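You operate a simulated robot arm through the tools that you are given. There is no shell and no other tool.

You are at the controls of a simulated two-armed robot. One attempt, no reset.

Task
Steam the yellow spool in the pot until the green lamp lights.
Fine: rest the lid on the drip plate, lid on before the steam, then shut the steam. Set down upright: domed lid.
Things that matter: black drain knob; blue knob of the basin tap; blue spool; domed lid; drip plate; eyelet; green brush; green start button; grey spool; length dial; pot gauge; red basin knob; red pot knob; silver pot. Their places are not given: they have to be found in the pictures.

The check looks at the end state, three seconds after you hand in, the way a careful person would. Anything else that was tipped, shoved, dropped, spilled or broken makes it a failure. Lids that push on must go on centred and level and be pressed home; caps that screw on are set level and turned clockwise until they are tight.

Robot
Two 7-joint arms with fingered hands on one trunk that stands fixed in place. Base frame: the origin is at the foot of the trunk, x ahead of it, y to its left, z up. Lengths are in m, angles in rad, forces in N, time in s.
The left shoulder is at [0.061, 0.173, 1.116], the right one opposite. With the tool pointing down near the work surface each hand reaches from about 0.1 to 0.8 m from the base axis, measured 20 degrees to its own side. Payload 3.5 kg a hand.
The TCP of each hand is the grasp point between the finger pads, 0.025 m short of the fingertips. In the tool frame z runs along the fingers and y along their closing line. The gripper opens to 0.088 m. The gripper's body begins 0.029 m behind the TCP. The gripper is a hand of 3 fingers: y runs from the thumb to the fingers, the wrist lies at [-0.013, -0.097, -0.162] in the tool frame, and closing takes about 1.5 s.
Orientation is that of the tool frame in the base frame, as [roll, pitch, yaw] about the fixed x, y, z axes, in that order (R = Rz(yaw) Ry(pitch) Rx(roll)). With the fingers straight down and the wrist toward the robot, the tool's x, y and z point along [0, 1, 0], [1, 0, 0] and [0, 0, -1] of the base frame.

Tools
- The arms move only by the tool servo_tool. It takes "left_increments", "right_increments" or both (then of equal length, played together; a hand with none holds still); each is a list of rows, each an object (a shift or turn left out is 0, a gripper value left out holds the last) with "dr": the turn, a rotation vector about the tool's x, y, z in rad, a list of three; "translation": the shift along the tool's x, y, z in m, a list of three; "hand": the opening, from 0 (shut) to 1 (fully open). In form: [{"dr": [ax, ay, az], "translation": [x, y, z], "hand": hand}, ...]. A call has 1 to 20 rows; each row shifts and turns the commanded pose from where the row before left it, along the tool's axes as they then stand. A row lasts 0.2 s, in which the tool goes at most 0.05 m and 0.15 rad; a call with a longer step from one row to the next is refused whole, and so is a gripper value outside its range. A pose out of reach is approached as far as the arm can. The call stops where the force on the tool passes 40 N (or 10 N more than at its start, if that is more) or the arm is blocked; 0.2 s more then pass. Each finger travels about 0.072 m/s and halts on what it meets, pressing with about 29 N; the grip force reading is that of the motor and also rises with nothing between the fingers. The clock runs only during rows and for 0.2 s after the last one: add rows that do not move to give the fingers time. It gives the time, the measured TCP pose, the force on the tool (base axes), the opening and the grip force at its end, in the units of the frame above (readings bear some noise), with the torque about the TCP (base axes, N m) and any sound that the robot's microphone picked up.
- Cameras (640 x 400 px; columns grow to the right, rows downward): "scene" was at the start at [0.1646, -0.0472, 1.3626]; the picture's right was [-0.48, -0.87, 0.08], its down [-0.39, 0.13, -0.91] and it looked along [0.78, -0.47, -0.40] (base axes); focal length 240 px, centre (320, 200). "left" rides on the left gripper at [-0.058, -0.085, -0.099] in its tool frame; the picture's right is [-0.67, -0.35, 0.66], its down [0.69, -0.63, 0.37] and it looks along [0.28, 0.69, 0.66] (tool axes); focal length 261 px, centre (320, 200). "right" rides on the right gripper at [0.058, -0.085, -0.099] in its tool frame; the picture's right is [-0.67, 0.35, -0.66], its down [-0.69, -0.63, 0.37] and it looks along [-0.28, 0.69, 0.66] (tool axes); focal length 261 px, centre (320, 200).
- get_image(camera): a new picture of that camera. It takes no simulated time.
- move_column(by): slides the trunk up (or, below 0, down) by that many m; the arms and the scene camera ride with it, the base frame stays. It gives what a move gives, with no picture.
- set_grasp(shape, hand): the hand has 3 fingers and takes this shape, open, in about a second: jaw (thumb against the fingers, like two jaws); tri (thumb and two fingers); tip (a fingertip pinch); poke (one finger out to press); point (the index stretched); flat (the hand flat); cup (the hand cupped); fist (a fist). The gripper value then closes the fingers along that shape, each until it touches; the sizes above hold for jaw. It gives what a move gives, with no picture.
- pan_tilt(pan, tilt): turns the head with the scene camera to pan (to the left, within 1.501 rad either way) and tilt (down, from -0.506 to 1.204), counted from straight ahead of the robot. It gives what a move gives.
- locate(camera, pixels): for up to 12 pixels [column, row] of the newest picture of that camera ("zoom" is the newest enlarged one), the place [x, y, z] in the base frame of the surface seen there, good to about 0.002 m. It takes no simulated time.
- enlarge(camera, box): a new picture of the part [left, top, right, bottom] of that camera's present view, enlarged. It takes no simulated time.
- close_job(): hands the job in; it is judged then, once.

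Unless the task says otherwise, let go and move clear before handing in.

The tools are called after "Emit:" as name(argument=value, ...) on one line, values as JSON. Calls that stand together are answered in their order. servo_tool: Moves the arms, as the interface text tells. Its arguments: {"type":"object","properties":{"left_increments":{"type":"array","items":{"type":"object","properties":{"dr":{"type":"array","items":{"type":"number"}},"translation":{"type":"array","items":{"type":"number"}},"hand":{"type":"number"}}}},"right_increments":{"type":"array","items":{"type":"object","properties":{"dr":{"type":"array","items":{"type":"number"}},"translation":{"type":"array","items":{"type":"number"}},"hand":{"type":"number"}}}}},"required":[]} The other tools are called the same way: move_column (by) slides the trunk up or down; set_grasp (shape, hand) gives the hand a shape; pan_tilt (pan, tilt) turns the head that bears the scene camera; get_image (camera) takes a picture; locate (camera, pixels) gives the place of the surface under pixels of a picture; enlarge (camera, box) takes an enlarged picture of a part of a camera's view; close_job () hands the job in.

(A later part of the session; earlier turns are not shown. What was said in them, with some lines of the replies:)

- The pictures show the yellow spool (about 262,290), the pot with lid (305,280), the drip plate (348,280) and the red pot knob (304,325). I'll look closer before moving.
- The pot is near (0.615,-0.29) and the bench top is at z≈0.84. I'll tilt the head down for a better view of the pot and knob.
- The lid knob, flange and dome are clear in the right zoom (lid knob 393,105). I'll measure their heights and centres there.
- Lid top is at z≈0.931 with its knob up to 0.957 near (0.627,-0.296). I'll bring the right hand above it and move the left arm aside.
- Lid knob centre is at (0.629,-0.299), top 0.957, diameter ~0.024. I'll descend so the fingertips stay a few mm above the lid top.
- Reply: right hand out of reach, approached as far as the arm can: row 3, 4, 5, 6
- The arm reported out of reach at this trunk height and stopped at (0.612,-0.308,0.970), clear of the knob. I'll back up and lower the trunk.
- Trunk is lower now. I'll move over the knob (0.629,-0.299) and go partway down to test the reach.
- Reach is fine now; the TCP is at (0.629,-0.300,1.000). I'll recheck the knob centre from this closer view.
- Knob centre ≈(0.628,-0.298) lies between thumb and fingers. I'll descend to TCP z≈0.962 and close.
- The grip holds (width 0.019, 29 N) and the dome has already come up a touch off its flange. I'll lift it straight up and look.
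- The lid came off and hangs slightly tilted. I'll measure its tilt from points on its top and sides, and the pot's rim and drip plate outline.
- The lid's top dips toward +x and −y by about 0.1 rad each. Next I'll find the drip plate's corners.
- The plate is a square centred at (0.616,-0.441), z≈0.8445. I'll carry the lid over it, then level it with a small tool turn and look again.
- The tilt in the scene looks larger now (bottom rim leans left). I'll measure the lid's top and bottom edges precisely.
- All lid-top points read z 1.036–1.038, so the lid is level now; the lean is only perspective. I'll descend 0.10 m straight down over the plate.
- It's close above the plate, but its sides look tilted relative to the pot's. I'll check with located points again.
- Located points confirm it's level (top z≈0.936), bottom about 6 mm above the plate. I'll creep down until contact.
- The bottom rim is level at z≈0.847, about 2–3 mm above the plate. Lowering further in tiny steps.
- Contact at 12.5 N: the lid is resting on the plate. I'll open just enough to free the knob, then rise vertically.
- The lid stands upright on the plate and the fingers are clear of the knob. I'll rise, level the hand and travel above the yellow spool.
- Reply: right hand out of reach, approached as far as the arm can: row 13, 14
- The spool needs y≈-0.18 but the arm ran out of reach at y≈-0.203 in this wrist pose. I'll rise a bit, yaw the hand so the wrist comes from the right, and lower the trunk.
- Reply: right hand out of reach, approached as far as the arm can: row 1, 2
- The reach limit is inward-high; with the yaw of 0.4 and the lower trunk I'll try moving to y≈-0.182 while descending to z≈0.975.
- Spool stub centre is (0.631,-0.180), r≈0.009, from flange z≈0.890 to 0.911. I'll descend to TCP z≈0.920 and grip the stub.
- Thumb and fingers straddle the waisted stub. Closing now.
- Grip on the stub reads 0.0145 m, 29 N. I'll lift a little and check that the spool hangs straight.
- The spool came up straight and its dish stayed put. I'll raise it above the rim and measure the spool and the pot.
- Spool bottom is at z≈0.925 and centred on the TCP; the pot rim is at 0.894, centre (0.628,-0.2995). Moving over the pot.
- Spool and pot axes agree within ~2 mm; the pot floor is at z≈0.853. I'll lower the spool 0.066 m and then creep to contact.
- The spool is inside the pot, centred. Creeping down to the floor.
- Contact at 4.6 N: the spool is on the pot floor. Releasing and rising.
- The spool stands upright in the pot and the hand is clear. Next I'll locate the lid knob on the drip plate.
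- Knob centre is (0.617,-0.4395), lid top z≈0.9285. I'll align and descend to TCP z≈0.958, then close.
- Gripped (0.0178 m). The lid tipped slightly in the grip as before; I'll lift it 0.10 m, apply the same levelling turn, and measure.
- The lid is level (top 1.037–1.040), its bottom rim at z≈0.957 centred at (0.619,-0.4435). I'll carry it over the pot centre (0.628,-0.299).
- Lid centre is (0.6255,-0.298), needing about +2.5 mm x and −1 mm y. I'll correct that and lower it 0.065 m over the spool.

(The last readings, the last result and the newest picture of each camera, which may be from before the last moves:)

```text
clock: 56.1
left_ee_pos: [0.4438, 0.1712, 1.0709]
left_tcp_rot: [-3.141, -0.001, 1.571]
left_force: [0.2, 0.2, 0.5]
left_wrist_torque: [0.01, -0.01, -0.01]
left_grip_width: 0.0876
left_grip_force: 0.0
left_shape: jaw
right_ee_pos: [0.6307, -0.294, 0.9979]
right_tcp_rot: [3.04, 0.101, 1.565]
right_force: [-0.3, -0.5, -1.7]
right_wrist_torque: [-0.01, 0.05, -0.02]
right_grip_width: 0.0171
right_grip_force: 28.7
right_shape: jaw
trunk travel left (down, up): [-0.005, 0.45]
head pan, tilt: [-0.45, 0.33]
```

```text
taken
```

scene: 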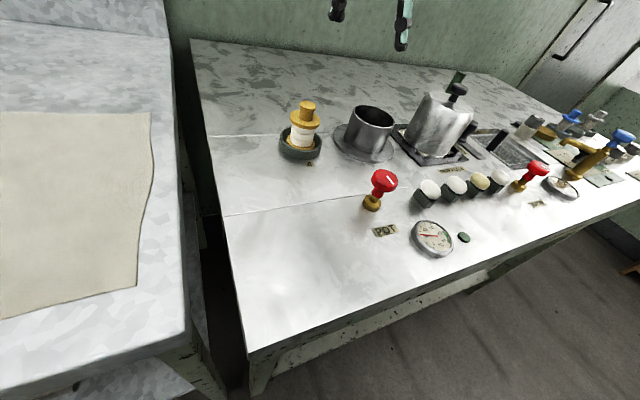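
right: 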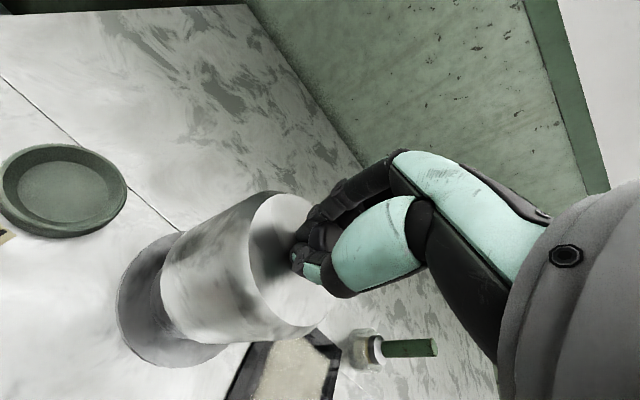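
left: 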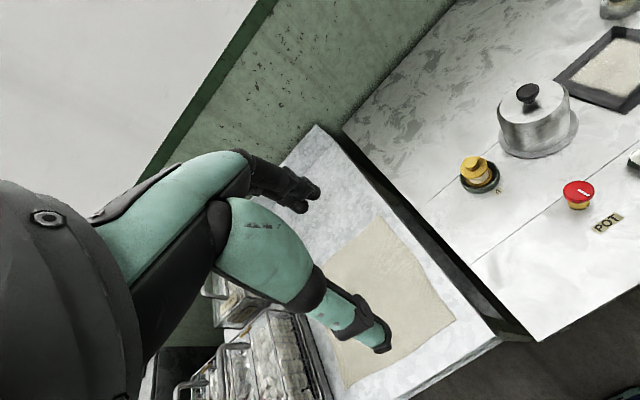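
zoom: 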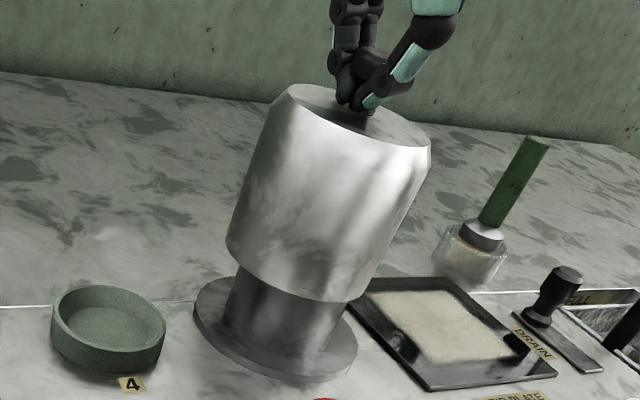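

The lid is around the pot rim now. I'll check its centring before the last 4 cm.

Emit:
locate(camera="zoom", pixels=[[228, 240], [240, 262], [265, 283], [300, 297], [340, 297], [355, 290], [280, 95], [310, 115], [400, 140], [200, 300], [240, 355], [330, 370]])

Emit:
locate(camera="right", pixels=[[285, 198], [270, 208], [255, 235], [265, 265], [280, 300], [300, 315], [165, 300], [175, 325], [120, 310], [140, 350], [185, 362], [150, 250]])

```text
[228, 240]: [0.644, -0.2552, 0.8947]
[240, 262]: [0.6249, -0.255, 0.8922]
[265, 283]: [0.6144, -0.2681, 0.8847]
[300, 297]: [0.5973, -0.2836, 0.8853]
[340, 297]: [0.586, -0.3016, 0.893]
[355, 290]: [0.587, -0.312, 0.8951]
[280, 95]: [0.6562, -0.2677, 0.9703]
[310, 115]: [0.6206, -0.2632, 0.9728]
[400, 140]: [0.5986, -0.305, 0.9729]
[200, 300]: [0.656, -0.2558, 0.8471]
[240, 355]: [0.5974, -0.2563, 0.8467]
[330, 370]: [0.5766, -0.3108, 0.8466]
```

```text
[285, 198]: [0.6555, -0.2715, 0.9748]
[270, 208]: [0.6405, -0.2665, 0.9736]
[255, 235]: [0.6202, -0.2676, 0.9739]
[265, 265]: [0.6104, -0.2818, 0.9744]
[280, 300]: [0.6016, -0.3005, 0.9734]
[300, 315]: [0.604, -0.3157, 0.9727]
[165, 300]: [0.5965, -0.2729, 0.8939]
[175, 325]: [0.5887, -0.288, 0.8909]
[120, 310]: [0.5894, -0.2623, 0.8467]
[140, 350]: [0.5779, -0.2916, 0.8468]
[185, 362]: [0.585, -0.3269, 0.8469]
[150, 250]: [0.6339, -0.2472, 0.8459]
```

Lid centre ≈(0.6313,-0.2995) versus flange centre (0.628,-0.2995). I'll shift −3 mm in x and lower 0.036 m.

Emit:
servo_tool(right_increments=[{"translation": [0, -0.003, -0.0003]}, {"translation": [0.0012, -0.0012, 0.012]}, {"translation": [0.0012, -0.0012, 0.012]}, {"translation": [0.0011, -0.0011, 0.011]}, {}, {}])

Emit:
enlarge(camera="scene", box=[310, 40, 430, 170])

Emit:
get_image(camera="right")

```text
clock: 57.5
left_ee_pos: [0.4434, 0.1717, 1.0711]
left_tcp_rot: [-3.141, 0.001, 1.572]
left_force: [0.4, -0.2, -0.6]
left_wrist_torque: [-0.02, -0.04, -0.01]
left_grip_width: 0.0875
left_grip_force: 0.0
left_shape: jaw
right_ee_pos: [0.627, -0.2955, 0.9621]
right_tcp_rot: [3.041, 0.1, 1.565]
right_force: [-1.5, -1.1, -1.4]
right_wrist_torque: [0.04, -0.01, -0.01]
right_grip_width: 0.017
right_grip_force: 29.2
right_shape: jaw
trunk travel left (down, up): [-0.005, 0.45]
head pan, tilt: [-0.45, 0.33]
```

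```text
3.08 times, centred on (370, 105) of scene
```

zoom: 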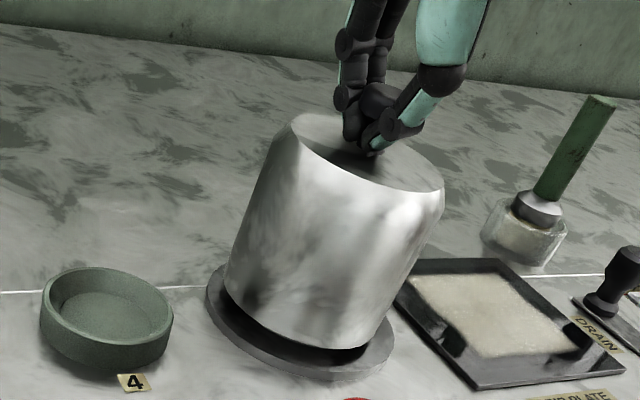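

```text
taken
```

right: 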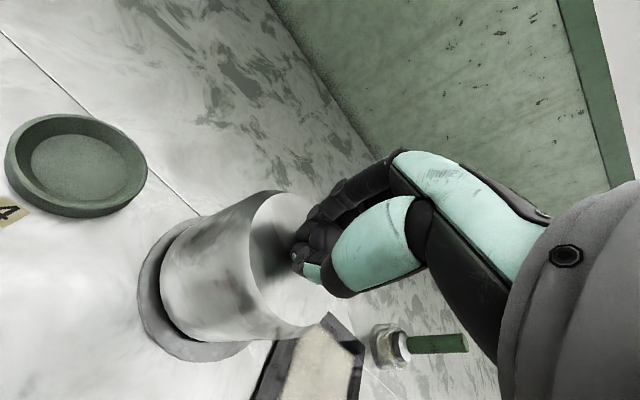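

Emit:
locate(camera="zoom", pixels=[[228, 285], [245, 312], [275, 333], [310, 346], [350, 347], [375, 335], [295, 125], [330, 160], [420, 190], [210, 305], [250, 355], [370, 365]])

Emit:
locate(camera="right", pixels=[[285, 198], [255, 235], [280, 300], [300, 315], [163, 280], [170, 310], [185, 335], [165, 250], [145, 320], [180, 352]])

```text
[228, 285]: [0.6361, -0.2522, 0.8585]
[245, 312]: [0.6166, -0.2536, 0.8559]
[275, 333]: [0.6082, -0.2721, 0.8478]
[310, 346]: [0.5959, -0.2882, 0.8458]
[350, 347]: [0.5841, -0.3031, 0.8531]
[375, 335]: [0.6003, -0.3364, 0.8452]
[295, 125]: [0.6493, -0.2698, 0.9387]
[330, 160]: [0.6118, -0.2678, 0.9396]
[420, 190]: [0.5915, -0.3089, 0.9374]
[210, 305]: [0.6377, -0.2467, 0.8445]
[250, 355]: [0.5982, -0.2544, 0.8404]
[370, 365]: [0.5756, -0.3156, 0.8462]
```

```text
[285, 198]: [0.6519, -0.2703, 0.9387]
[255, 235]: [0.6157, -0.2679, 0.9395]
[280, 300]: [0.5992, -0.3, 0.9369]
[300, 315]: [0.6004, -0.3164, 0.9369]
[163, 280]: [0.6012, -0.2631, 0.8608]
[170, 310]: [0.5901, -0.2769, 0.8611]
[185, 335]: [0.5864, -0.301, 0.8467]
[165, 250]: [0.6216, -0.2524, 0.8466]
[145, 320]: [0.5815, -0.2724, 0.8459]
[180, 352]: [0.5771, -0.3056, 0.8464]
```

Lid is centred within ~1.5 mm and ~7 mm above its seat. Creeping down to contact.

Emit:
servo_tool(right_increments=[{"translation": [-0.0006, -0.0004, 0.004]}, {"translation": [0.0002, -0.0002, 0.002]}, {}, {"translation": [0.0001, -0.0001, 0.001]}, {}])

```text
clock: 58.7
left_ee_pos: [0.4443, 0.1713, 1.0719]
left_tcp_rot: [-3.141, 0.002, 1.571]
left_force: [0.2, 0.3, 0.1]
left_wrist_torque: [0.02, 0.02, -0.01]
left_grip_width: 0.0877
left_grip_force: 0.0
left_shape: jaw
right_ee_pos: [0.6264, -0.2967, 0.9565]
right_tcp_rot: [3.039, 0.099, 1.566]
right_force: [0.3, 1.0, 4.3]
right_wrist_torque: [-0.05, 0.0, 0.03]
right_grip_width: 0.0173
right_grip_force: 28.8
right_shape: jaw
trunk travel left (down, up): [-0.005, 0.45]
head pan, tilt: [-0.45, 0.33]
```

Emit:
servo_tool(right_increments=[{"translation": [0.0001, -0.0001, 0.001]}, {}, {"translation": [0.0001, -0.0001, 0.0007]}, {}])

Emit:
enlarge(camera="scene", box=[310, 40, 430, 170])

Emit:
enlarge(camera="right", box=[120, 180, 360, 370])

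```text
clock: 59.7
left_ee_pos: [0.4428, 0.1721, 1.0713]
left_tcp_rot: [-3.141, 0.0, 1.573]
left_force: [1.0, 0.7, -0.1]
left_wrist_torque: [0.02, -0.01, -0.03]
left_grip_width: 0.0877
left_grip_force: 0.1
left_shape: jaw
right_ee_pos: [0.6253, -0.2942, 0.956]
right_tcp_rot: [3.037, 0.101, 1.565]
right_force: [-0.3, 1.5, 6.3]
right_wrist_torque: [-0.12, 0.0, 0.01]
right_grip_width: 0.0171
right_grip_force: 28.9
right_shape: jaw
trunk travel left (down, up): [-0.005, 0.45]
head pan, tilt: [-0.45, 0.33]
```

```text
3.08 times, centred on (370, 105) of scene
```

zoom: 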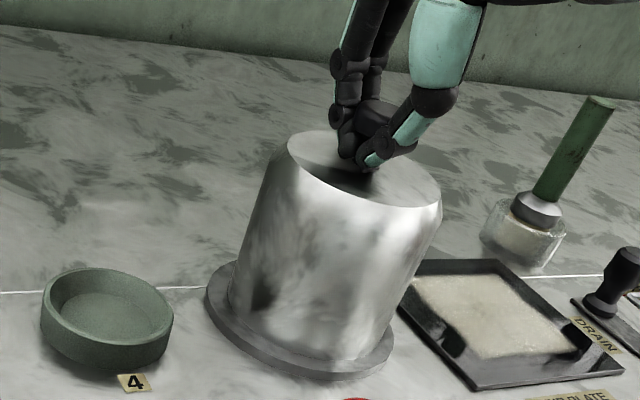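

```text
2.11 times, centred on (240, 275) of right
```

zoom: 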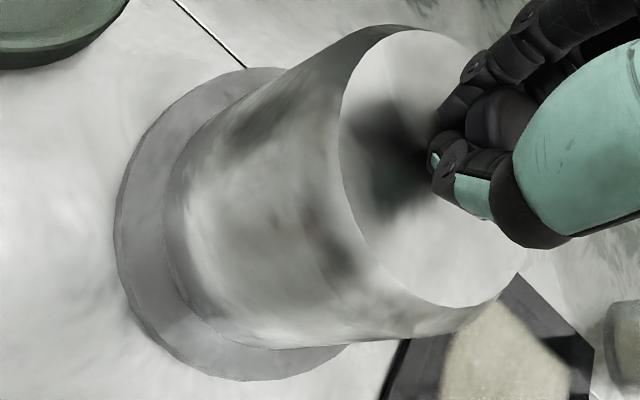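

The lid sits on the flange with 6 N contact. I'll release the same way as before and rise.

Emit:
servo_tool(right_increments=[{"hand": 0.3}, {"translation": [-0.0003, 0.0003, -0.003], "hand": 0.4}, {"translation": [-0.0003, 0.0003, -0.003], "hand": 0.45}, {"translation": [-0.0005, 0.0005, -0.005], "hand": 0.5}, {}, {"translation": [-0.002, 0.002, -0.02], "hand": 0.6}, {"translation": [-0.002, 0.002, -0.02], "hand": 0.8}, {"translation": [-0.003, 0.003, -0.03], "hand": 0.8}, {"dr": [0.05, 0.05, 0]}, {"dr": [0.05, 0.05, 0]}, {}])

Emit:
get_image(camera="right")

Emit:
enlarge(camera="scene", box=[310, 40, 450, 190])

```text
clock: 62.1
left_ee_pos: [0.4437, 0.1719, 1.071]
left_tcp_rot: [3.141, 0.001, 1.57]
left_force: [0.1, -0.2, -0.4]
left_wrist_torque: [0.01, -0.03, -0.01]
left_grip_width: 0.0878
left_grip_force: 0.1
left_shape: jaw
right_ee_pos: [0.6261, -0.2969, 1.0353]
right_tcp_rot: [3.141, 0.0, 1.571]
right_force: [0.2, -0.2, -0.6]
right_wrist_torque: [-0.01, 0.01, 0.0]
right_grip_width: 0.0703
right_grip_force: 0.0
right_shape: jaw
trunk travel left (down, up): [-0.005, 0.45]
head pan, tilt: [-0.45, 0.33]
```

```text
taken
```

right: 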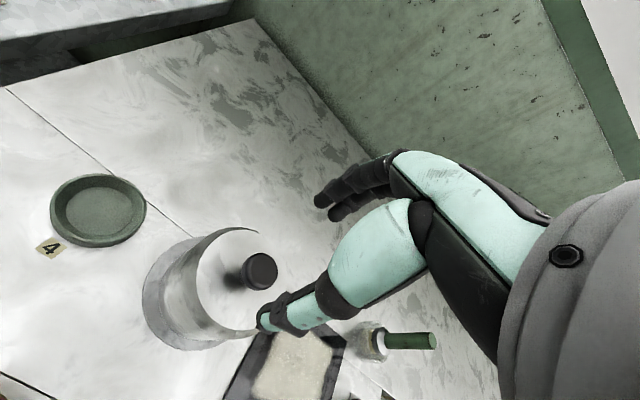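

```text
2.67 times, centred on (380, 115) of scene
```

zoom: 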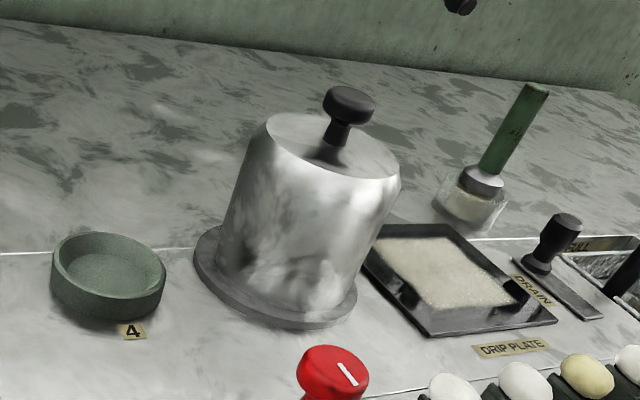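

Emit:
locate(camera="right", pixels=[[260, 270], [212, 255], [235, 235], [225, 315], [205, 290], [165, 310], [290, 330]])

Emit:
locate(camera="zoom", pixels=[[349, 95], [275, 122], [300, 152], [380, 175], [218, 245], [230, 270], [250, 290], [330, 310], [195, 255], [240, 315], [330, 325], [330, 372]])

Emit:
pan_tilt(pan=-0.45, tilt=0.6)

Emit:
get_image(camera="scene")

Emit:
enlarge(camera="scene", box=[320, 60, 480, 200])

```text
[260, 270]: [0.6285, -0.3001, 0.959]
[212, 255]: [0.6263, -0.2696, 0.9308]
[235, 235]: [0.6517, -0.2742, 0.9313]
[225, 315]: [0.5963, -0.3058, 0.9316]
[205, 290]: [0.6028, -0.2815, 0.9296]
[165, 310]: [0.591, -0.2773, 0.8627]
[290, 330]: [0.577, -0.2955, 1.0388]
```

```text
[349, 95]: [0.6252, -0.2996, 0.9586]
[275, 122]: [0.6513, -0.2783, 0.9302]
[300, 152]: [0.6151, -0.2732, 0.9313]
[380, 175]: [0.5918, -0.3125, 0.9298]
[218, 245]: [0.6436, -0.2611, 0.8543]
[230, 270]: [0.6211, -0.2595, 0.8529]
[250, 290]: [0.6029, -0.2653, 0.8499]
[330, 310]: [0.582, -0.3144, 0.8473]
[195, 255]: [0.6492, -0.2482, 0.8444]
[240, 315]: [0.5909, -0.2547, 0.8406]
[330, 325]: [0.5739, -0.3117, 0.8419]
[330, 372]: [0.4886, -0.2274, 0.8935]
```

```text
clock: 62.9
left_ee_pos: [0.4441, 0.1714, 1.0717]
left_tcp_rot: [3.141, 0.001, 1.571]
left_force: [0.1, 0.6, -0.1]
left_wrist_torque: [-0.03, 0.01, 0.01]
left_grip_width: 0.0874
left_grip_force: 0.1
left_shape: jaw
right_ee_pos: [0.6255, -0.2958, 1.0346]
right_tcp_rot: [3.139, 0.003, 1.571]
right_force: [-0.2, -0.4, 0.4]
right_wrist_torque: [-0.02, 0.0, -0.03]
right_grip_width: 0.0702
right_grip_force: 0.0
right_shape: jaw
trunk travel left (down, up): [-0.005, 0.45]
head pan, tilt: [-0.45, 0.6]
```

```text
taken
```

scene: 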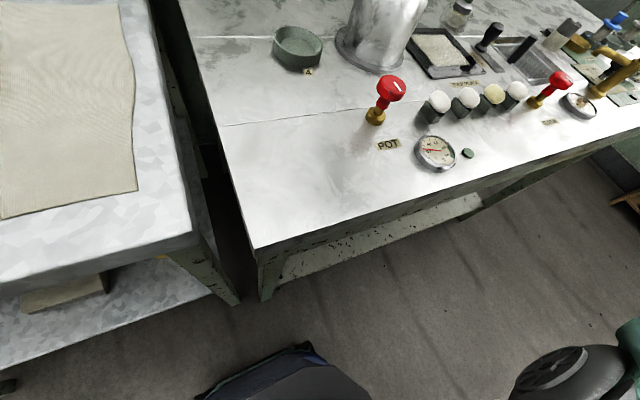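

```text
2.86 times, centred on (400, 130) of scene
```

zoom: 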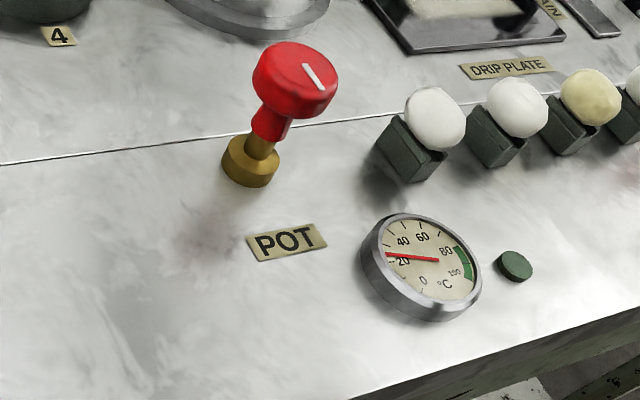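

The lid is level and back at its original height (top z≈0.931). Now the red pot knob: I'll measure its top, mark and rim.

Emit:
locate(camera="zoom", pixels=[[305, 65], [322, 88], [260, 70], [300, 47], [336, 80], [300, 102], [297, 75], [272, 120], [263, 150], [250, 170], [275, 95], [240, 150]])

Emit:
enlarge(camera="scene", box=[360, 65, 430, 135])

Emit:
enlarge(camera="scene", box=[520, 50, 610, 140])

```text
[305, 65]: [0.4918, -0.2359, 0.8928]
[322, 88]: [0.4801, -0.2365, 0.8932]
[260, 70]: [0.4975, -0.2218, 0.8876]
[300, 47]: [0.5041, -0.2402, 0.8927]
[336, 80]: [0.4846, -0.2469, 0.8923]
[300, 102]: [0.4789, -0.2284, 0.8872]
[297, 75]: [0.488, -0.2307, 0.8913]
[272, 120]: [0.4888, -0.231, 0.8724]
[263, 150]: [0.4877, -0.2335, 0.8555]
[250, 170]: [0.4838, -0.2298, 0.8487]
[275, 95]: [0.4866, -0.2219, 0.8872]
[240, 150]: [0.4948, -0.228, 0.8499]
```

```text
5.71 times, centred on (395, 100) of scene
```

zoom: 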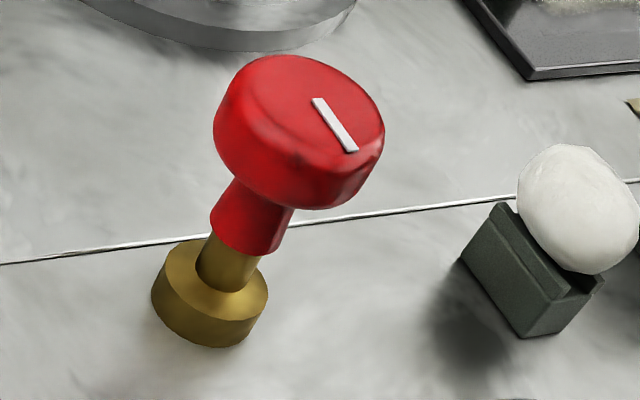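

```text
4.44 times, centred on (565, 95) of scene
```

zoom: 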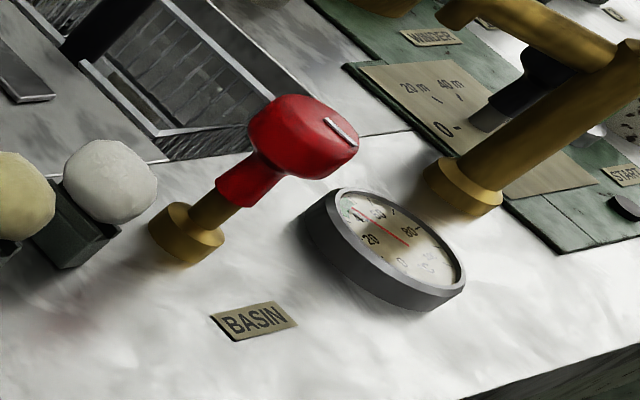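

Knob centre is (0.491,-0.235), r≈0.0145, head z≈0.880–0.893, with its mark pointing toward the robot. I'll move the hand above it.

Emit:
servo_tool(right_increments=[{"translation": [0.01, -0.0225, 0], "hand": 0.8}, {"translation": [0.0102, -0.0224, 0]}, {"translation": [0.0102, -0.0224, 0]}, {"translation": [0.0102, -0.0224, 0]}, {"translation": [0.0102, -0.0224, 0]}, {"translation": [0.0102, -0.0224, 0]}, {"translation": [0, 0, 0.02]}, {"translation": [0, 0, 0.02]}, {"translation": [0, 0, 0.02]}, {}, {}])

Emit:
get_image(camera="right")

Emit:
enlarge(camera="scene", box=[320, 0, 500, 180])

```text
clock: 65.3
left_ee_pos: [0.4444, 0.1709, 1.0704]
left_tcp_rot: [3.141, 0.0, 1.57]
left_force: [-0.2, 0.7, -0.8]
left_wrist_torque: [0.0, 0.01, 0.02]
left_grip_width: 0.0875
left_grip_force: 0.0
left_shape: jaw
right_ee_pos: [0.4915, -0.2333, 0.9766]
right_tcp_rot: [3.14, 0.001, 1.571]
right_force: [0.1, 0.3, 0.2]
right_wrist_torque: [-0.04, 0.05, 0.01]
right_grip_width: 0.0701
right_grip_force: 0.1
right_shape: jaw
trunk travel left (down, up): [-0.005, 0.45]
head pan, tilt: [-0.45, 0.6]
```

```text
taken
```

right: 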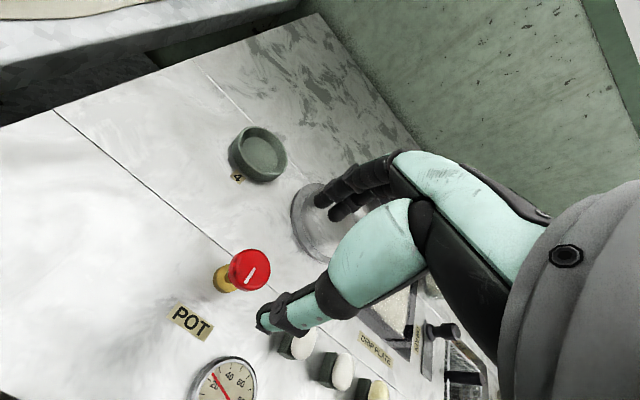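

```text
2.22 times, centred on (410, 90) of scene
```

zoom: 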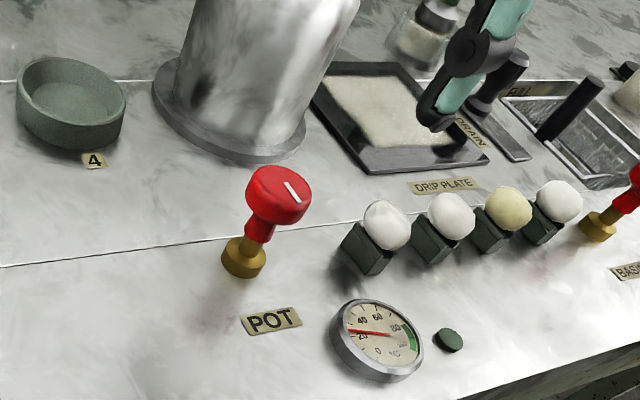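

Emit:
locate(camera="right", pixels=[[250, 268], [234, 268], [268, 265], [250, 252], [252, 285], [246, 277], [256, 264], [222, 285], [300, 350]])

Emit:
enlarge(camera="right", box=[180, 220, 320, 380])

```text
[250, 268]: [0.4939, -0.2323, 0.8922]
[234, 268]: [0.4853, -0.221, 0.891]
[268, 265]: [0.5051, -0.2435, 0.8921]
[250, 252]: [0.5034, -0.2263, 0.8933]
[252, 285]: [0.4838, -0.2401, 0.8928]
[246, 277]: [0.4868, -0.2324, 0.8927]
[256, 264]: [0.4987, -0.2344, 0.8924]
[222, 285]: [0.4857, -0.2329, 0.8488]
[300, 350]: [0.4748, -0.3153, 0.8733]
```

```text
2.50 times, centred on (250, 300) of right
```

zoom: 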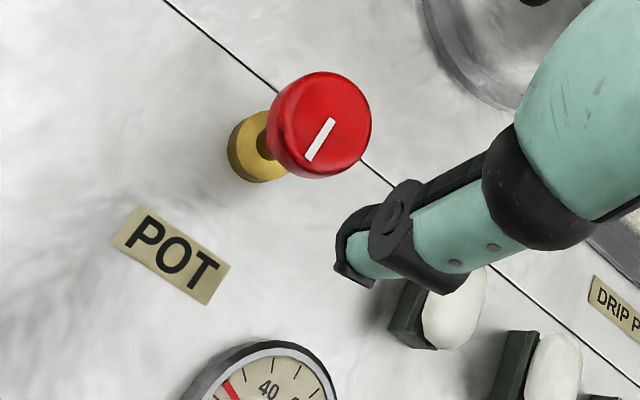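

The TCP (0.4915,-0.233) is over the knob centre. Descending to z≈0.900 and closing gently.

Emit:
servo_tool(right_increments=[{"translation": [0, 0.001, 0.02]}, {"translation": [0, 0, 0.02]}, {"translation": [0, 0, 0.02]}, {"translation": [0, 0, 0.016]}, {}, {"hand": 0.6}, {"hand": 0.5}, {"hand": 0.4}, {"hand": 0.3}, {"hand": 0.2}, {"hand": 0.1}, {"hand": 0.0}, {"hand": 0.0}, {"hand": 0.0}])

Emit:
get_image(camera="right")

Emit:
enlarge(camera="scene", box=[340, 20, 500, 180])

```text
clock: 68.3
left_ee_pos: [0.4442, 0.1698, 1.0696]
left_tcp_rot: [-3.14, 0.0, 1.57]
left_force: [0.1, 0.0, 0.0]
left_wrist_torque: [0.01, 0.05, -0.02]
left_grip_width: 0.0878
left_grip_force: 0.0
left_shape: jaw
right_ee_pos: [0.4927, -0.2348, 0.8982]
right_tcp_rot: [-3.139, 0.002, 1.57]
right_force: [-3.5, 1.3, -17.1]
right_wrist_torque: [0.02, 0.16, 0.02]
right_grip_width: 0.0228
right_grip_force: 29.2
right_shape: jaw
trunk travel left (down, up): [-0.005, 0.45]
head pan, tilt: [-0.45, 0.6]
```

```text
taken
```

right: 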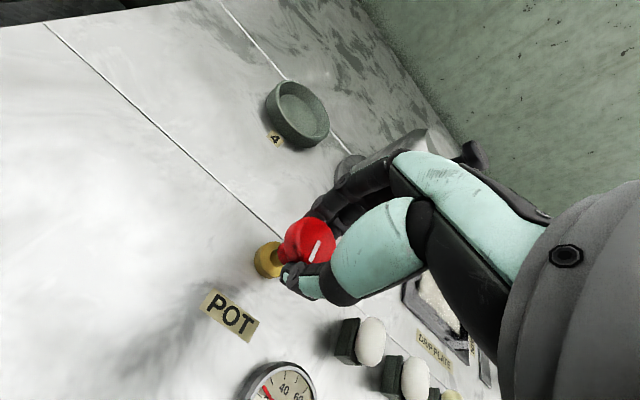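

```text
2.50 times, centred on (420, 100) of scene
```

zoom: 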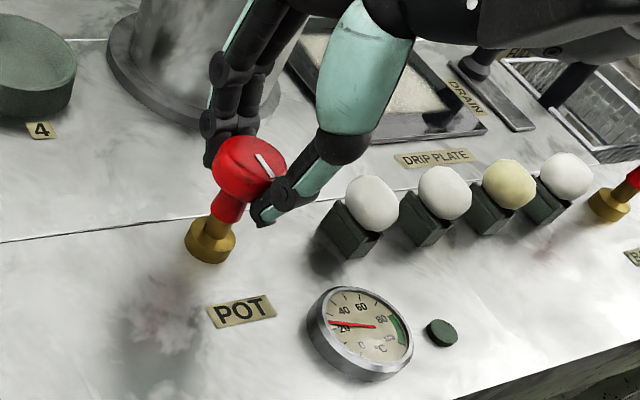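

Gripped the knob head (0.0228 m). I'll turn it counter-clockwise (seen from above) in small steps and watch the torque and gauge.

Emit:
servo_tool(right_increments=[{"dr": [0, 0, -0.08], "hand": 0}, {"dr": [0, 0, -0.08]}, {"dr": [0, 0, -0.08]}, {"dr": [0, 0, -0.08]}, {"dr": [0, 0, -0.08]}, {}])

Emit:
enlarge(camera="scene", box=[340, 20, 500, 180])

Emit:
enlarge(camera="right", box=[220, 170, 420, 400])

```text
clock: 69.7
left_ee_pos: [0.4447, 0.1716, 1.0704]
left_tcp_rot: [-3.139, -0.001, 1.572]
left_force: [0.7, -0.6, 0.5]
left_wrist_torque: [0.04, 0.02, -0.02]
left_grip_width: 0.0875
left_grip_force: 0.0
left_shape: jaw
right_ee_pos: [0.4925, -0.236, 0.898]
right_tcp_rot: [-3.14, 0.0, 1.969]
right_force: [1.1, -0.4, -18.5]
right_wrist_torque: [-0.04, 0.07, 0.01]
right_grip_width: 0.0227
right_grip_force: 28.9
right_shape: jaw
trunk travel left (down, up): [-0.005, 0.45]
head pan, tilt: [-0.45, 0.6]
```

```text
2.50 times, centred on (420, 100) of scene
```

zoom: 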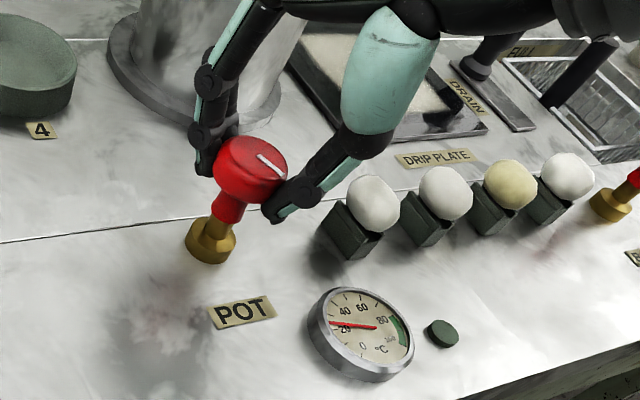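

```text
1.74 times, centred on (320, 285) of right
```

zoom: 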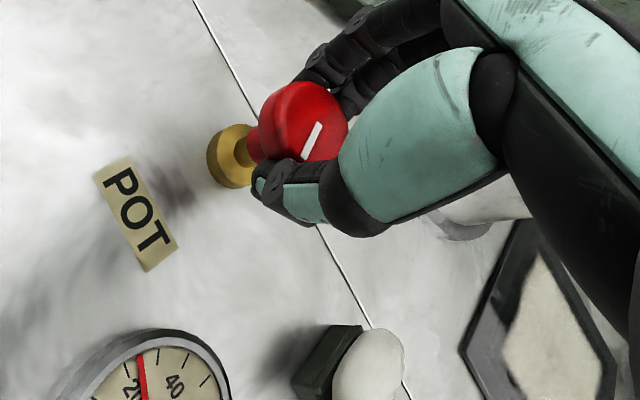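

The knob turned freely with the hand (the mark moved). I'll continue counter-clockwise toward a quarter turn.

Emit:
servo_tool(right_increments=[{"dr": [0, 0, -0.08], "hand": 0}, {"dr": [0, 0, -0.08]}, {"dr": [0, 0, -0.08]}, {"dr": [0, 0, -0.08]}, {"dr": [0, 0, -0.08]}, {"dr": [0, 0, -0.08]}, {"dr": [0, 0, -0.08]}, {}])

Emit:
enlarge(camera="scene", box=[340, 20, 500, 180])

```text
clock: 71.5
left_ee_pos: [0.4462, 0.1698, 1.0692]
left_tcp_rot: [-3.14, 0.001, 1.571]
left_force: [0.0, 0.2, 0.3]
left_wrist_torque: [0.01, 0.0, 0.01]
left_grip_width: 0.0875
left_grip_force: 0.1
left_shape: jaw
right_ee_pos: [0.4955, -0.2365, 0.8976]
right_tcp_rot: [3.141, 0.001, 2.531]
right_force: [1.2, -4.2, -17.6]
right_wrist_torque: [-0.14, 0.0, 0.0]
right_grip_width: 0.0224
right_grip_force: 28.9
right_shape: jaw
trunk travel left (down, up): [-0.005, 0.45]
head pan, tilt: [-0.45, 0.6]
```

```text
2.50 times, centred on (420, 100) of scene
```

zoom: 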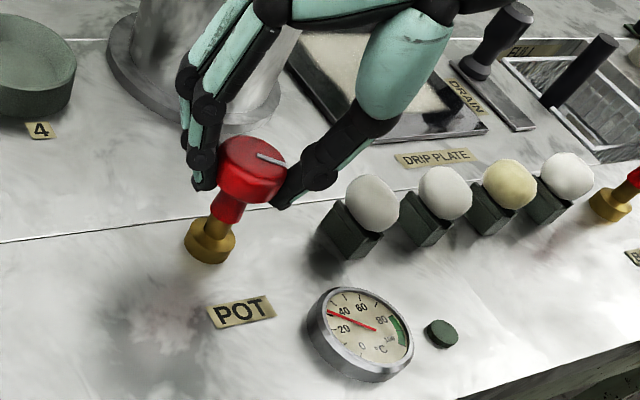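

The gauge climbs to about 40 °C, so counter-clockwise opens the steam. I'll open a bit further and wait while holding the knob.

Emit:
servo_tool(right_increments=[{"dr": [0, 0, -0.08], "hand": 0}, {"dr": [0, 0, -0.08]}, {"dr": [0, 0, -0.08]}, {"dr": [0, 0, -0.08]}, {"dr": [0, 0, -0.08]}, {}, {}, {}, {}, {}])

Emit:
enlarge(camera="scene", box=[340, 20, 500, 180])

```text
clock: 73.7
left_ee_pos: [0.4464, 0.1699, 1.07]
left_tcp_rot: [-3.137, -0.001, 1.571]
left_force: [0.7, 0.2, 0.4]
left_wrist_torque: [-0.04, 0.03, 0.0]
left_grip_width: 0.0876
left_grip_force: 0.0
left_shape: jaw
right_ee_pos: [0.4935, -0.237, 0.8969]
right_tcp_rot: [-3.141, -0.002, 2.93]
right_force: [0.9, -5.9, -21.0]
right_wrist_torque: [-0.18, 0.02, 0.05]
right_grip_width: 0.0216
right_grip_force: 28.6
right_shape: jaw
trunk travel left (down, up): [-0.005, 0.45]
head pan, tilt: [-0.45, 0.6]
```

```text
2.50 times, centred on (420, 100) of scene
```

zoom: 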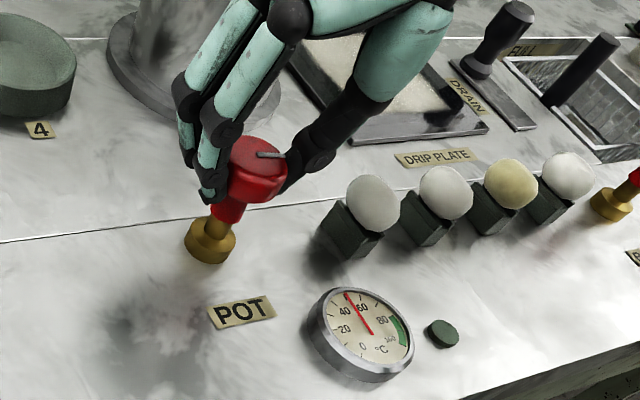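

Gauge is about 52 °C and rising. I'll wait, holding still.

Emit:
servo_tool(right_increments=[{}, {}, {}, {}, {}, {}, {}, {}, {}, {}, {}, {}, {}, {}, {}])

Emit:
enlarge(camera="scene", box=[340, 20, 500, 180])

```text
clock: 76.9
left_ee_pos: [0.4457, 0.17, 1.0708]
left_tcp_rot: [-3.138, -0.003, 1.57]
left_force: [-0.7, 0.5, -0.3]
left_wrist_torque: [0.01, -0.02, -0.01]
left_grip_width: 0.0876
left_grip_force: 0.0
left_shape: jaw
right_ee_pos: [0.4934, -0.2367, 0.8977]
right_tcp_rot: [-3.141, -0.001, 2.928]
right_force: [0.7, -5.7, -24.5]
right_wrist_torque: [-0.16, 0.03, -0.01]
right_grip_width: 0.0215
right_grip_force: 28.9
right_shape: jaw
trunk travel left (down, up): [-0.005, 0.45]
head pan, tilt: [-0.45, 0.6]
```

```text
2.50 times, centred on (420, 100) of scene
```

zoom: 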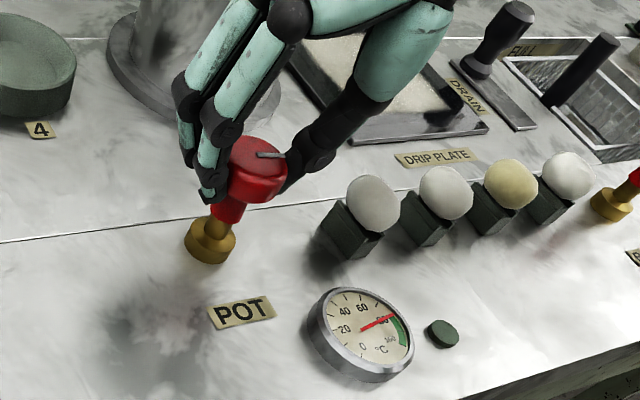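

About 77 °C now. Waiting a little more in short steps, watching the green lamp (442,335 in the zoom).

Emit:
servo_tool(right_increments=[{}, {}, {}, {}, {}, {}, {}, {}])

Emit:
enlarge(camera="scene", box=[340, 20, 500, 180])

```text
clock: 78.7
left_ee_pos: [0.4467, 0.1693, 1.0693]
left_tcp_rot: [-3.138, -0.002, 1.57]
left_force: [-0.7, -0.5, -0.3]
left_wrist_torque: [0.0, 0.01, 0.02]
left_grip_width: 0.0876
left_grip_force: 0.1
left_shape: jaw
right_ee_pos: [0.4945, -0.2372, 0.8981]
right_tcp_rot: [-3.141, -0.001, 2.929]
right_force: [-0.1, -5.1, -22.9]
right_wrist_torque: [-0.19, 0.05, 0.0]
right_grip_width: 0.0213
right_grip_force: 28.9
right_shape: jaw
trunk travel left (down, up): [-0.005, 0.45]
head pan, tilt: [-0.45, 0.6]
```

```text
2.50 times, centred on (420, 100) of scene
```

zoom: 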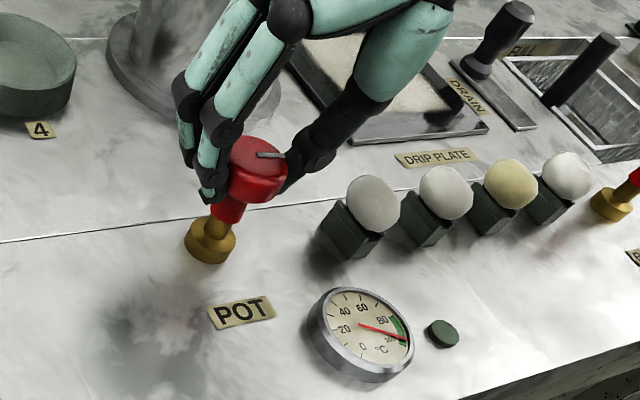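

The needle is in the green zone (~95 °C). I'll keep waiting briefly and check the needle and lamp.

Emit:
servo_tool(right_increments=[{}, {}, {}, {}, {}])

Emit:
enlarge(camera="scene", box=[400, 110, 490, 180])

```text
clock: 79.9
left_ee_pos: [0.4469, 0.1699, 1.0697]
left_tcp_rot: [-3.138, -0.001, 1.571]
left_force: [-0.1, 0.1, -0.4]
left_wrist_torque: [0.02, 0.0, -0.02]
left_grip_width: 0.0878
left_grip_force: 0.0
left_shape: jaw
right_ee_pos: [0.4949, -0.2375, 0.8977]
right_tcp_rot: [-3.141, -0.002, 2.928]
right_force: [0.6, -5.4, -24.6]
right_wrist_torque: [-0.19, 0.04, -0.01]
right_grip_width: 0.0214
right_grip_force: 29.5
right_shape: jaw
trunk travel left (down, up): [-0.005, 0.45]
head pan, tilt: [-0.45, 0.6]
```

```text
5.71 times, centred on (445, 145) of scene
```

zoom: 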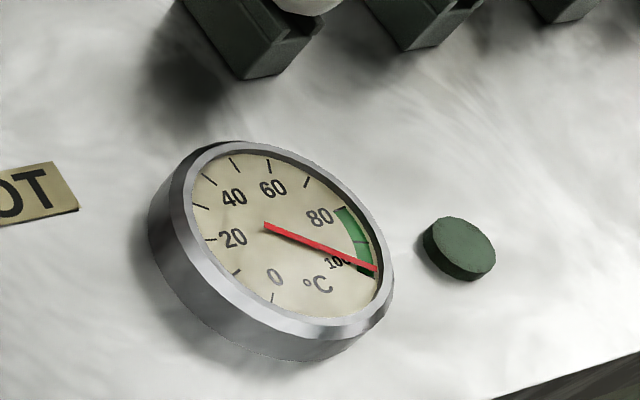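

Needle near 100 °C at the end of the green band, lamp (458,248) still dark. I'll wait a further second and check that it has levelled off.

Emit:
servo_tool(right_increments=[{}, {}, {}, {}, {}])

Emit:
enlarge(camera="scene", box=[400, 110, 490, 180])

```text
clock: 81.1
left_ee_pos: [0.4466, 0.1694, 1.0697]
left_tcp_rot: [-3.137, -0.002, 1.571]
left_force: [0.2, -0.2, -0.5]
left_wrist_torque: [0.01, -0.01, -0.01]
left_grip_width: 0.0876
left_grip_force: 0.1
left_shape: jaw
right_ee_pos: [0.4932, -0.2366, 0.8974]
right_tcp_rot: [-3.14, -0.001, 2.93]
right_force: [1.0, -6.0, -23.4]
right_wrist_torque: [-0.16, 0.07, 0.0]
right_grip_width: 0.0214
right_grip_force: 29.0
right_shape: jaw
trunk travel left (down, up): [-0.005, 0.45]
head pan, tilt: [-0.45, 0.6]
```

```text
5.71 times, centred on (445, 145) of scene
```

zoom: 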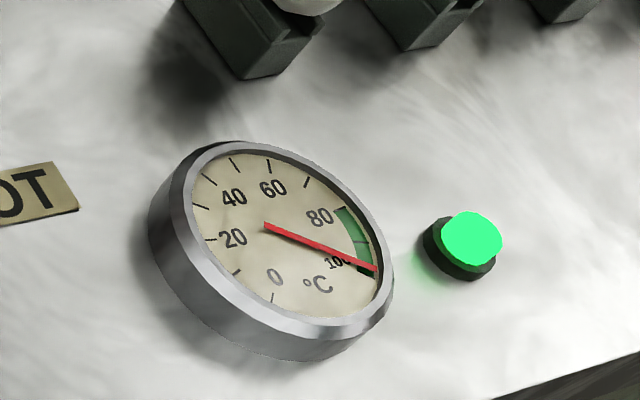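

The green lamp is lit. I'll shut the steam at once by turning the knob back clockwise.

Emit:
servo_tool(right_increments=[{"dr": [0, 0, 0.1], "hand": 0}, {"dr": [0, 0, 0.1]}, {"dr": [0, 0, 0.1]}, {"dr": [0, 0, 0.1]}, {"dr": [0, 0, 0.1]}, {"dr": [0, 0, 0.1]}, {"dr": [0, 0, 0.1]}, {"dr": [0, 0, 0.1]}, {"dr": [0, 0, 0.1]}, {"dr": [0, 0, 0.1]}, {"dr": [0, 0, 0.1]}, {"dr": [0, 0, 0.1]}, {"dr": [0, 0, 0.1]}, {"dr": [0, 0, 0.06]}, {}])

Emit:
enlarge(camera="scene", box=[340, 20, 500, 180])

Emit:
enlarge(camera="right", box=[220, 170, 420, 400])

```text
clock: 84.3
left_ee_pos: [0.4453, 0.1709, 1.0711]
left_tcp_rot: [-3.141, 0.0, 1.572]
left_force: [-0.4, 0.2, 0.8]
left_wrist_torque: [0.0, 0.02, 0.01]
left_grip_width: 0.0875
left_grip_force: 0.1
left_shape: jaw
right_ee_pos: [0.4922, -0.236, 0.8981]
right_tcp_rot: [3.142, 0.001, 1.571]
right_force: [-6.4, 3.2, -23.6]
right_wrist_torque: [0.02, 0.22, 0.04]
right_grip_width: 0.021
right_grip_force: 29.2
right_shape: jaw
trunk travel left (down, up): [-0.005, 0.45]
head pan, tilt: [-0.45, 0.6]
```

```text
2.50 times, centred on (420, 100) of scene
```

zoom: 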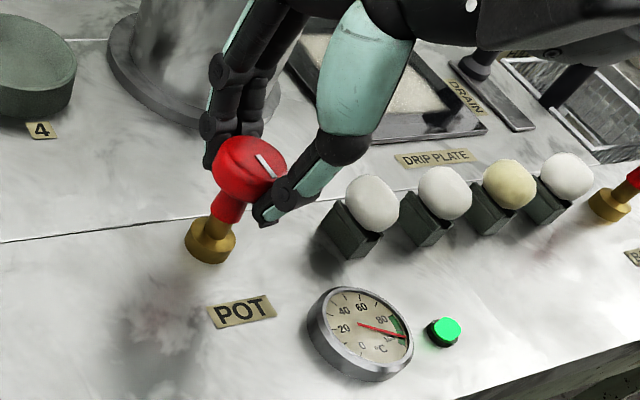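

```text
1.74 times, centred on (320, 285) of right
```

zoom: 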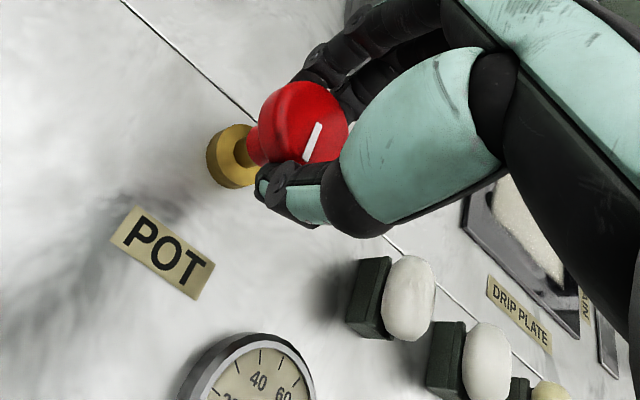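

The mark is back where it began and the lamp stays lit. I'll nudge slightly further clockwise to feel the closed stop and see that the gauge falls.

Emit:
servo_tool(right_increments=[{"dr": [0, 0, 0.05], "hand": 0}, {"dr": [0, 0, 0.05]}, {}, {}, {}, {}, {}])

Emit:
enlarge(camera="scene", box=[340, 20, 500, 180])

```text
clock: 85.9
left_ee_pos: [0.445, 0.169, 1.0712]
left_tcp_rot: [3.14, -0.002, 1.571]
left_force: [0.7, -0.2, 0.0]
left_wrist_torque: [0.02, 0.02, 0.01]
left_grip_width: 0.0875
left_grip_force: 0.1
left_shape: jaw
right_ee_pos: [0.4933, -0.2363, 0.8984]
right_tcp_rot: [-3.14, 0.0, 1.47]
right_force: [-8.8, 4.7, -27.3]
right_wrist_torque: [0.09, 0.26, 0.06]
right_grip_width: 0.0207
right_grip_force: 29.0
right_shape: jaw
trunk travel left (down, up): [-0.005, 0.45]
head pan, tilt: [-0.45, 0.6]
```

```text
2.50 times, centred on (420, 100) of scene
```

zoom: 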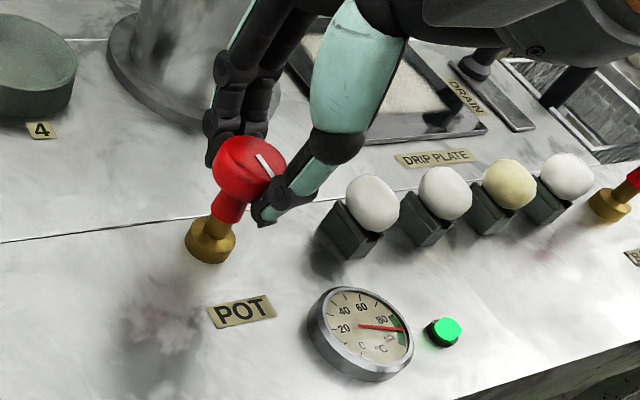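

The gauge is falling (~88 °C) and the knob no longer follows the hand, so it is at its closed stop. I'll relax, open and rise clear.

Emit:
servo_tool(right_increments=[{"dr": [0, 0, -0.05], "hand": 0.1}, {"hand": 0.25}, {"hand": 0.4}, {"hand": 0.6}, {"hand": 0.7}, {"hand": 0.8}, {"translation": [0, 0, -0.01]}, {"translation": [0, 0, -0.03]}, {"translation": [0, 0, -0.04]}, {"translation": [0, 0, -0.04]}, {"translation": [0, -0.03, -0.02]}, {"translation": [-0.03, -0.03, 0]}, {"translation": [-0.03, -0.03, 0]}, {}])

Emit:
get_image(camera="scene")

Emit:
enlarge(camera="scene", box=[340, 20, 500, 180])

Emit:
get_image(camera="right")

```text
clock: 88.9
left_ee_pos: [0.4438, 0.1713, 1.0716]
left_tcp_rot: [-3.141, 0.0, 1.57]
left_force: [0.1, -0.1, 0.2]
left_wrist_torque: [0.01, 0.0, -0.01]
left_grip_width: 0.0876
left_grip_force: 0.0
left_shape: jaw
right_ee_pos: [0.4004, -0.2913, 1.0367]
right_tcp_rot: [3.141, 0.002, 1.52]
right_force: [-0.1, 0.6, 0.0]
right_wrist_torque: [-0.01, 0.01, 0.0]
right_grip_width: 0.0702
right_grip_force: 0.1
right_shape: jaw
trunk travel left (down, up): [-0.005, 0.45]
head pan, tilt: [-0.45, 0.6]
```

```text
taken
```

scene: 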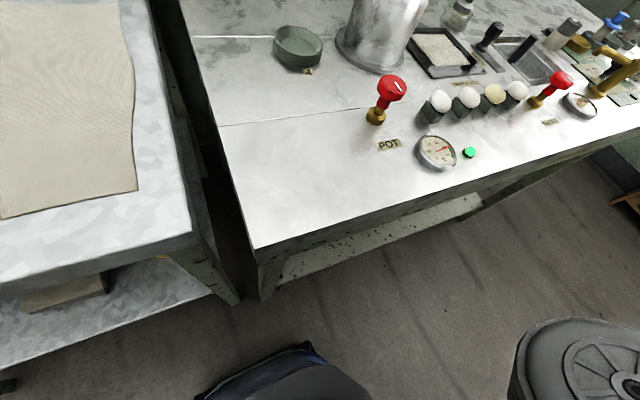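

```text
2.50 times, centred on (420, 100) of scene
```

zoom: 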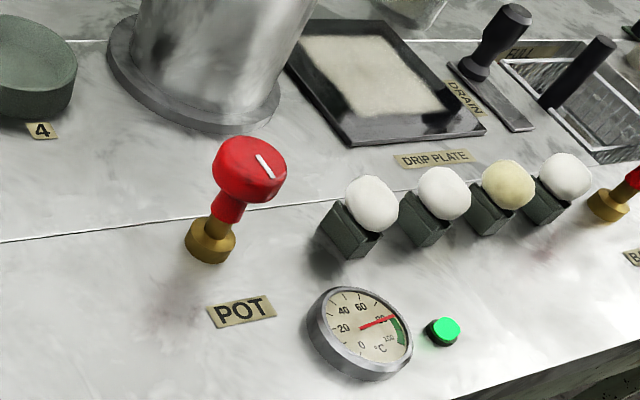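

```text
taken
```

right: 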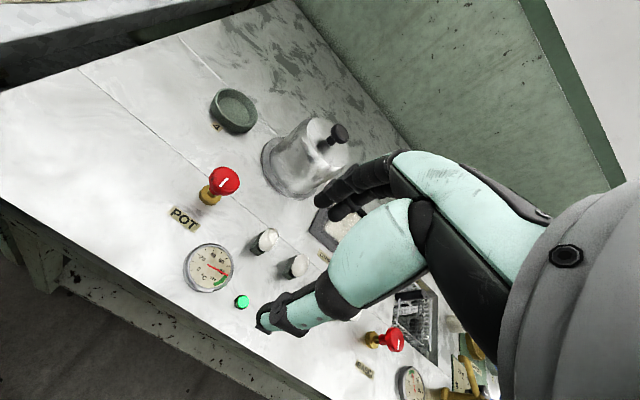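

The temperature is falling (~78 °C), the lamp stays lit, and the hand is clear. One last check of the knob mark and the lid.

Emit:
locate(camera="zoom", pixels=[[260, 158], [273, 178], [250, 155]])

Emit:
pan_tilt(pan=-0.5, tilt=0.3)

Emit:
get_image(camera="scene")

Emit:
enlarge(camera="scene", box=[280, 60, 480, 240])

```text
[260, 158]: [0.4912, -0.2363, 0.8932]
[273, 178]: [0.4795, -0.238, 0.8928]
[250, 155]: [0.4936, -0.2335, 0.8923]
```

```text
clock: 89.7
left_ee_pos: [0.4431, 0.1715, 1.0707]
left_tcp_rot: [-3.141, 0.002, 1.57]
left_force: [-0.8, 0.0, 0.3]
left_wrist_torque: [0.01, -0.01, -0.01]
left_grip_width: 0.0875
left_grip_force: 0.0
left_shape: jaw
right_ee_pos: [0.4006, -0.2914, 1.0375]
right_tcp_rot: [3.14, 0.004, 1.521]
right_force: [-0.5, 0.2, 0.7]
right_wrist_torque: [-0.02, -0.01, 0.01]
right_grip_width: 0.0702
right_grip_force: 0.0
right_shape: jaw
trunk travel left (down, up): [-0.005, 0.45]
head pan, tilt: [-0.499, 0.3]
```

```text
taken
```

scene: 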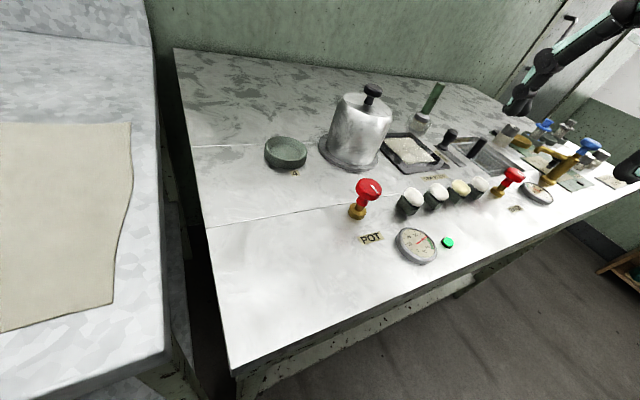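

```text
2.22 times, centred on (380, 150) of scene
```

zoom: 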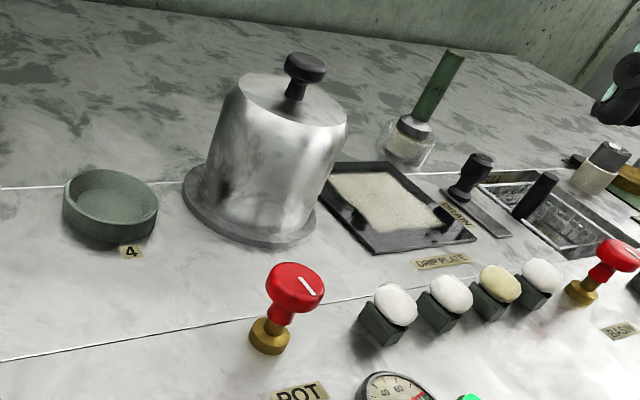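

The knob mark is back at its starting direction, the gauge is falling and the lamp is lit. The lid sits level on the pot and everything else is undisturbed, so I'm handing in.

Emit:
close_job()

```text
The job is handed in.
```

The yellow spool has been steamed in the pot, the green lamp lit, and I've handed the job in; I haven't seen the check's result.

- **Lid:** I lifted it off, set it upright on the drip plate, put the spool in the pot, and put the lid back before opening the steam. It now sits level on the pot at its original height (top at about 0.931 m).
- **Steam:** Turning the red pot knob counter-clockwise took the gauge from about 25 °C to about 100 °C, and the lamp came on with the needle there. I then turned the knob back to its starting mark, against the closed stop. The gauge was falling (about 78 °C) and the lamp still lit when I handed in.
- **Everything else:** The last pictures show nothing else tipped or moved. The yellow spool's dish is empty because I left the spool in the pot. Both hands are clear of the bench.
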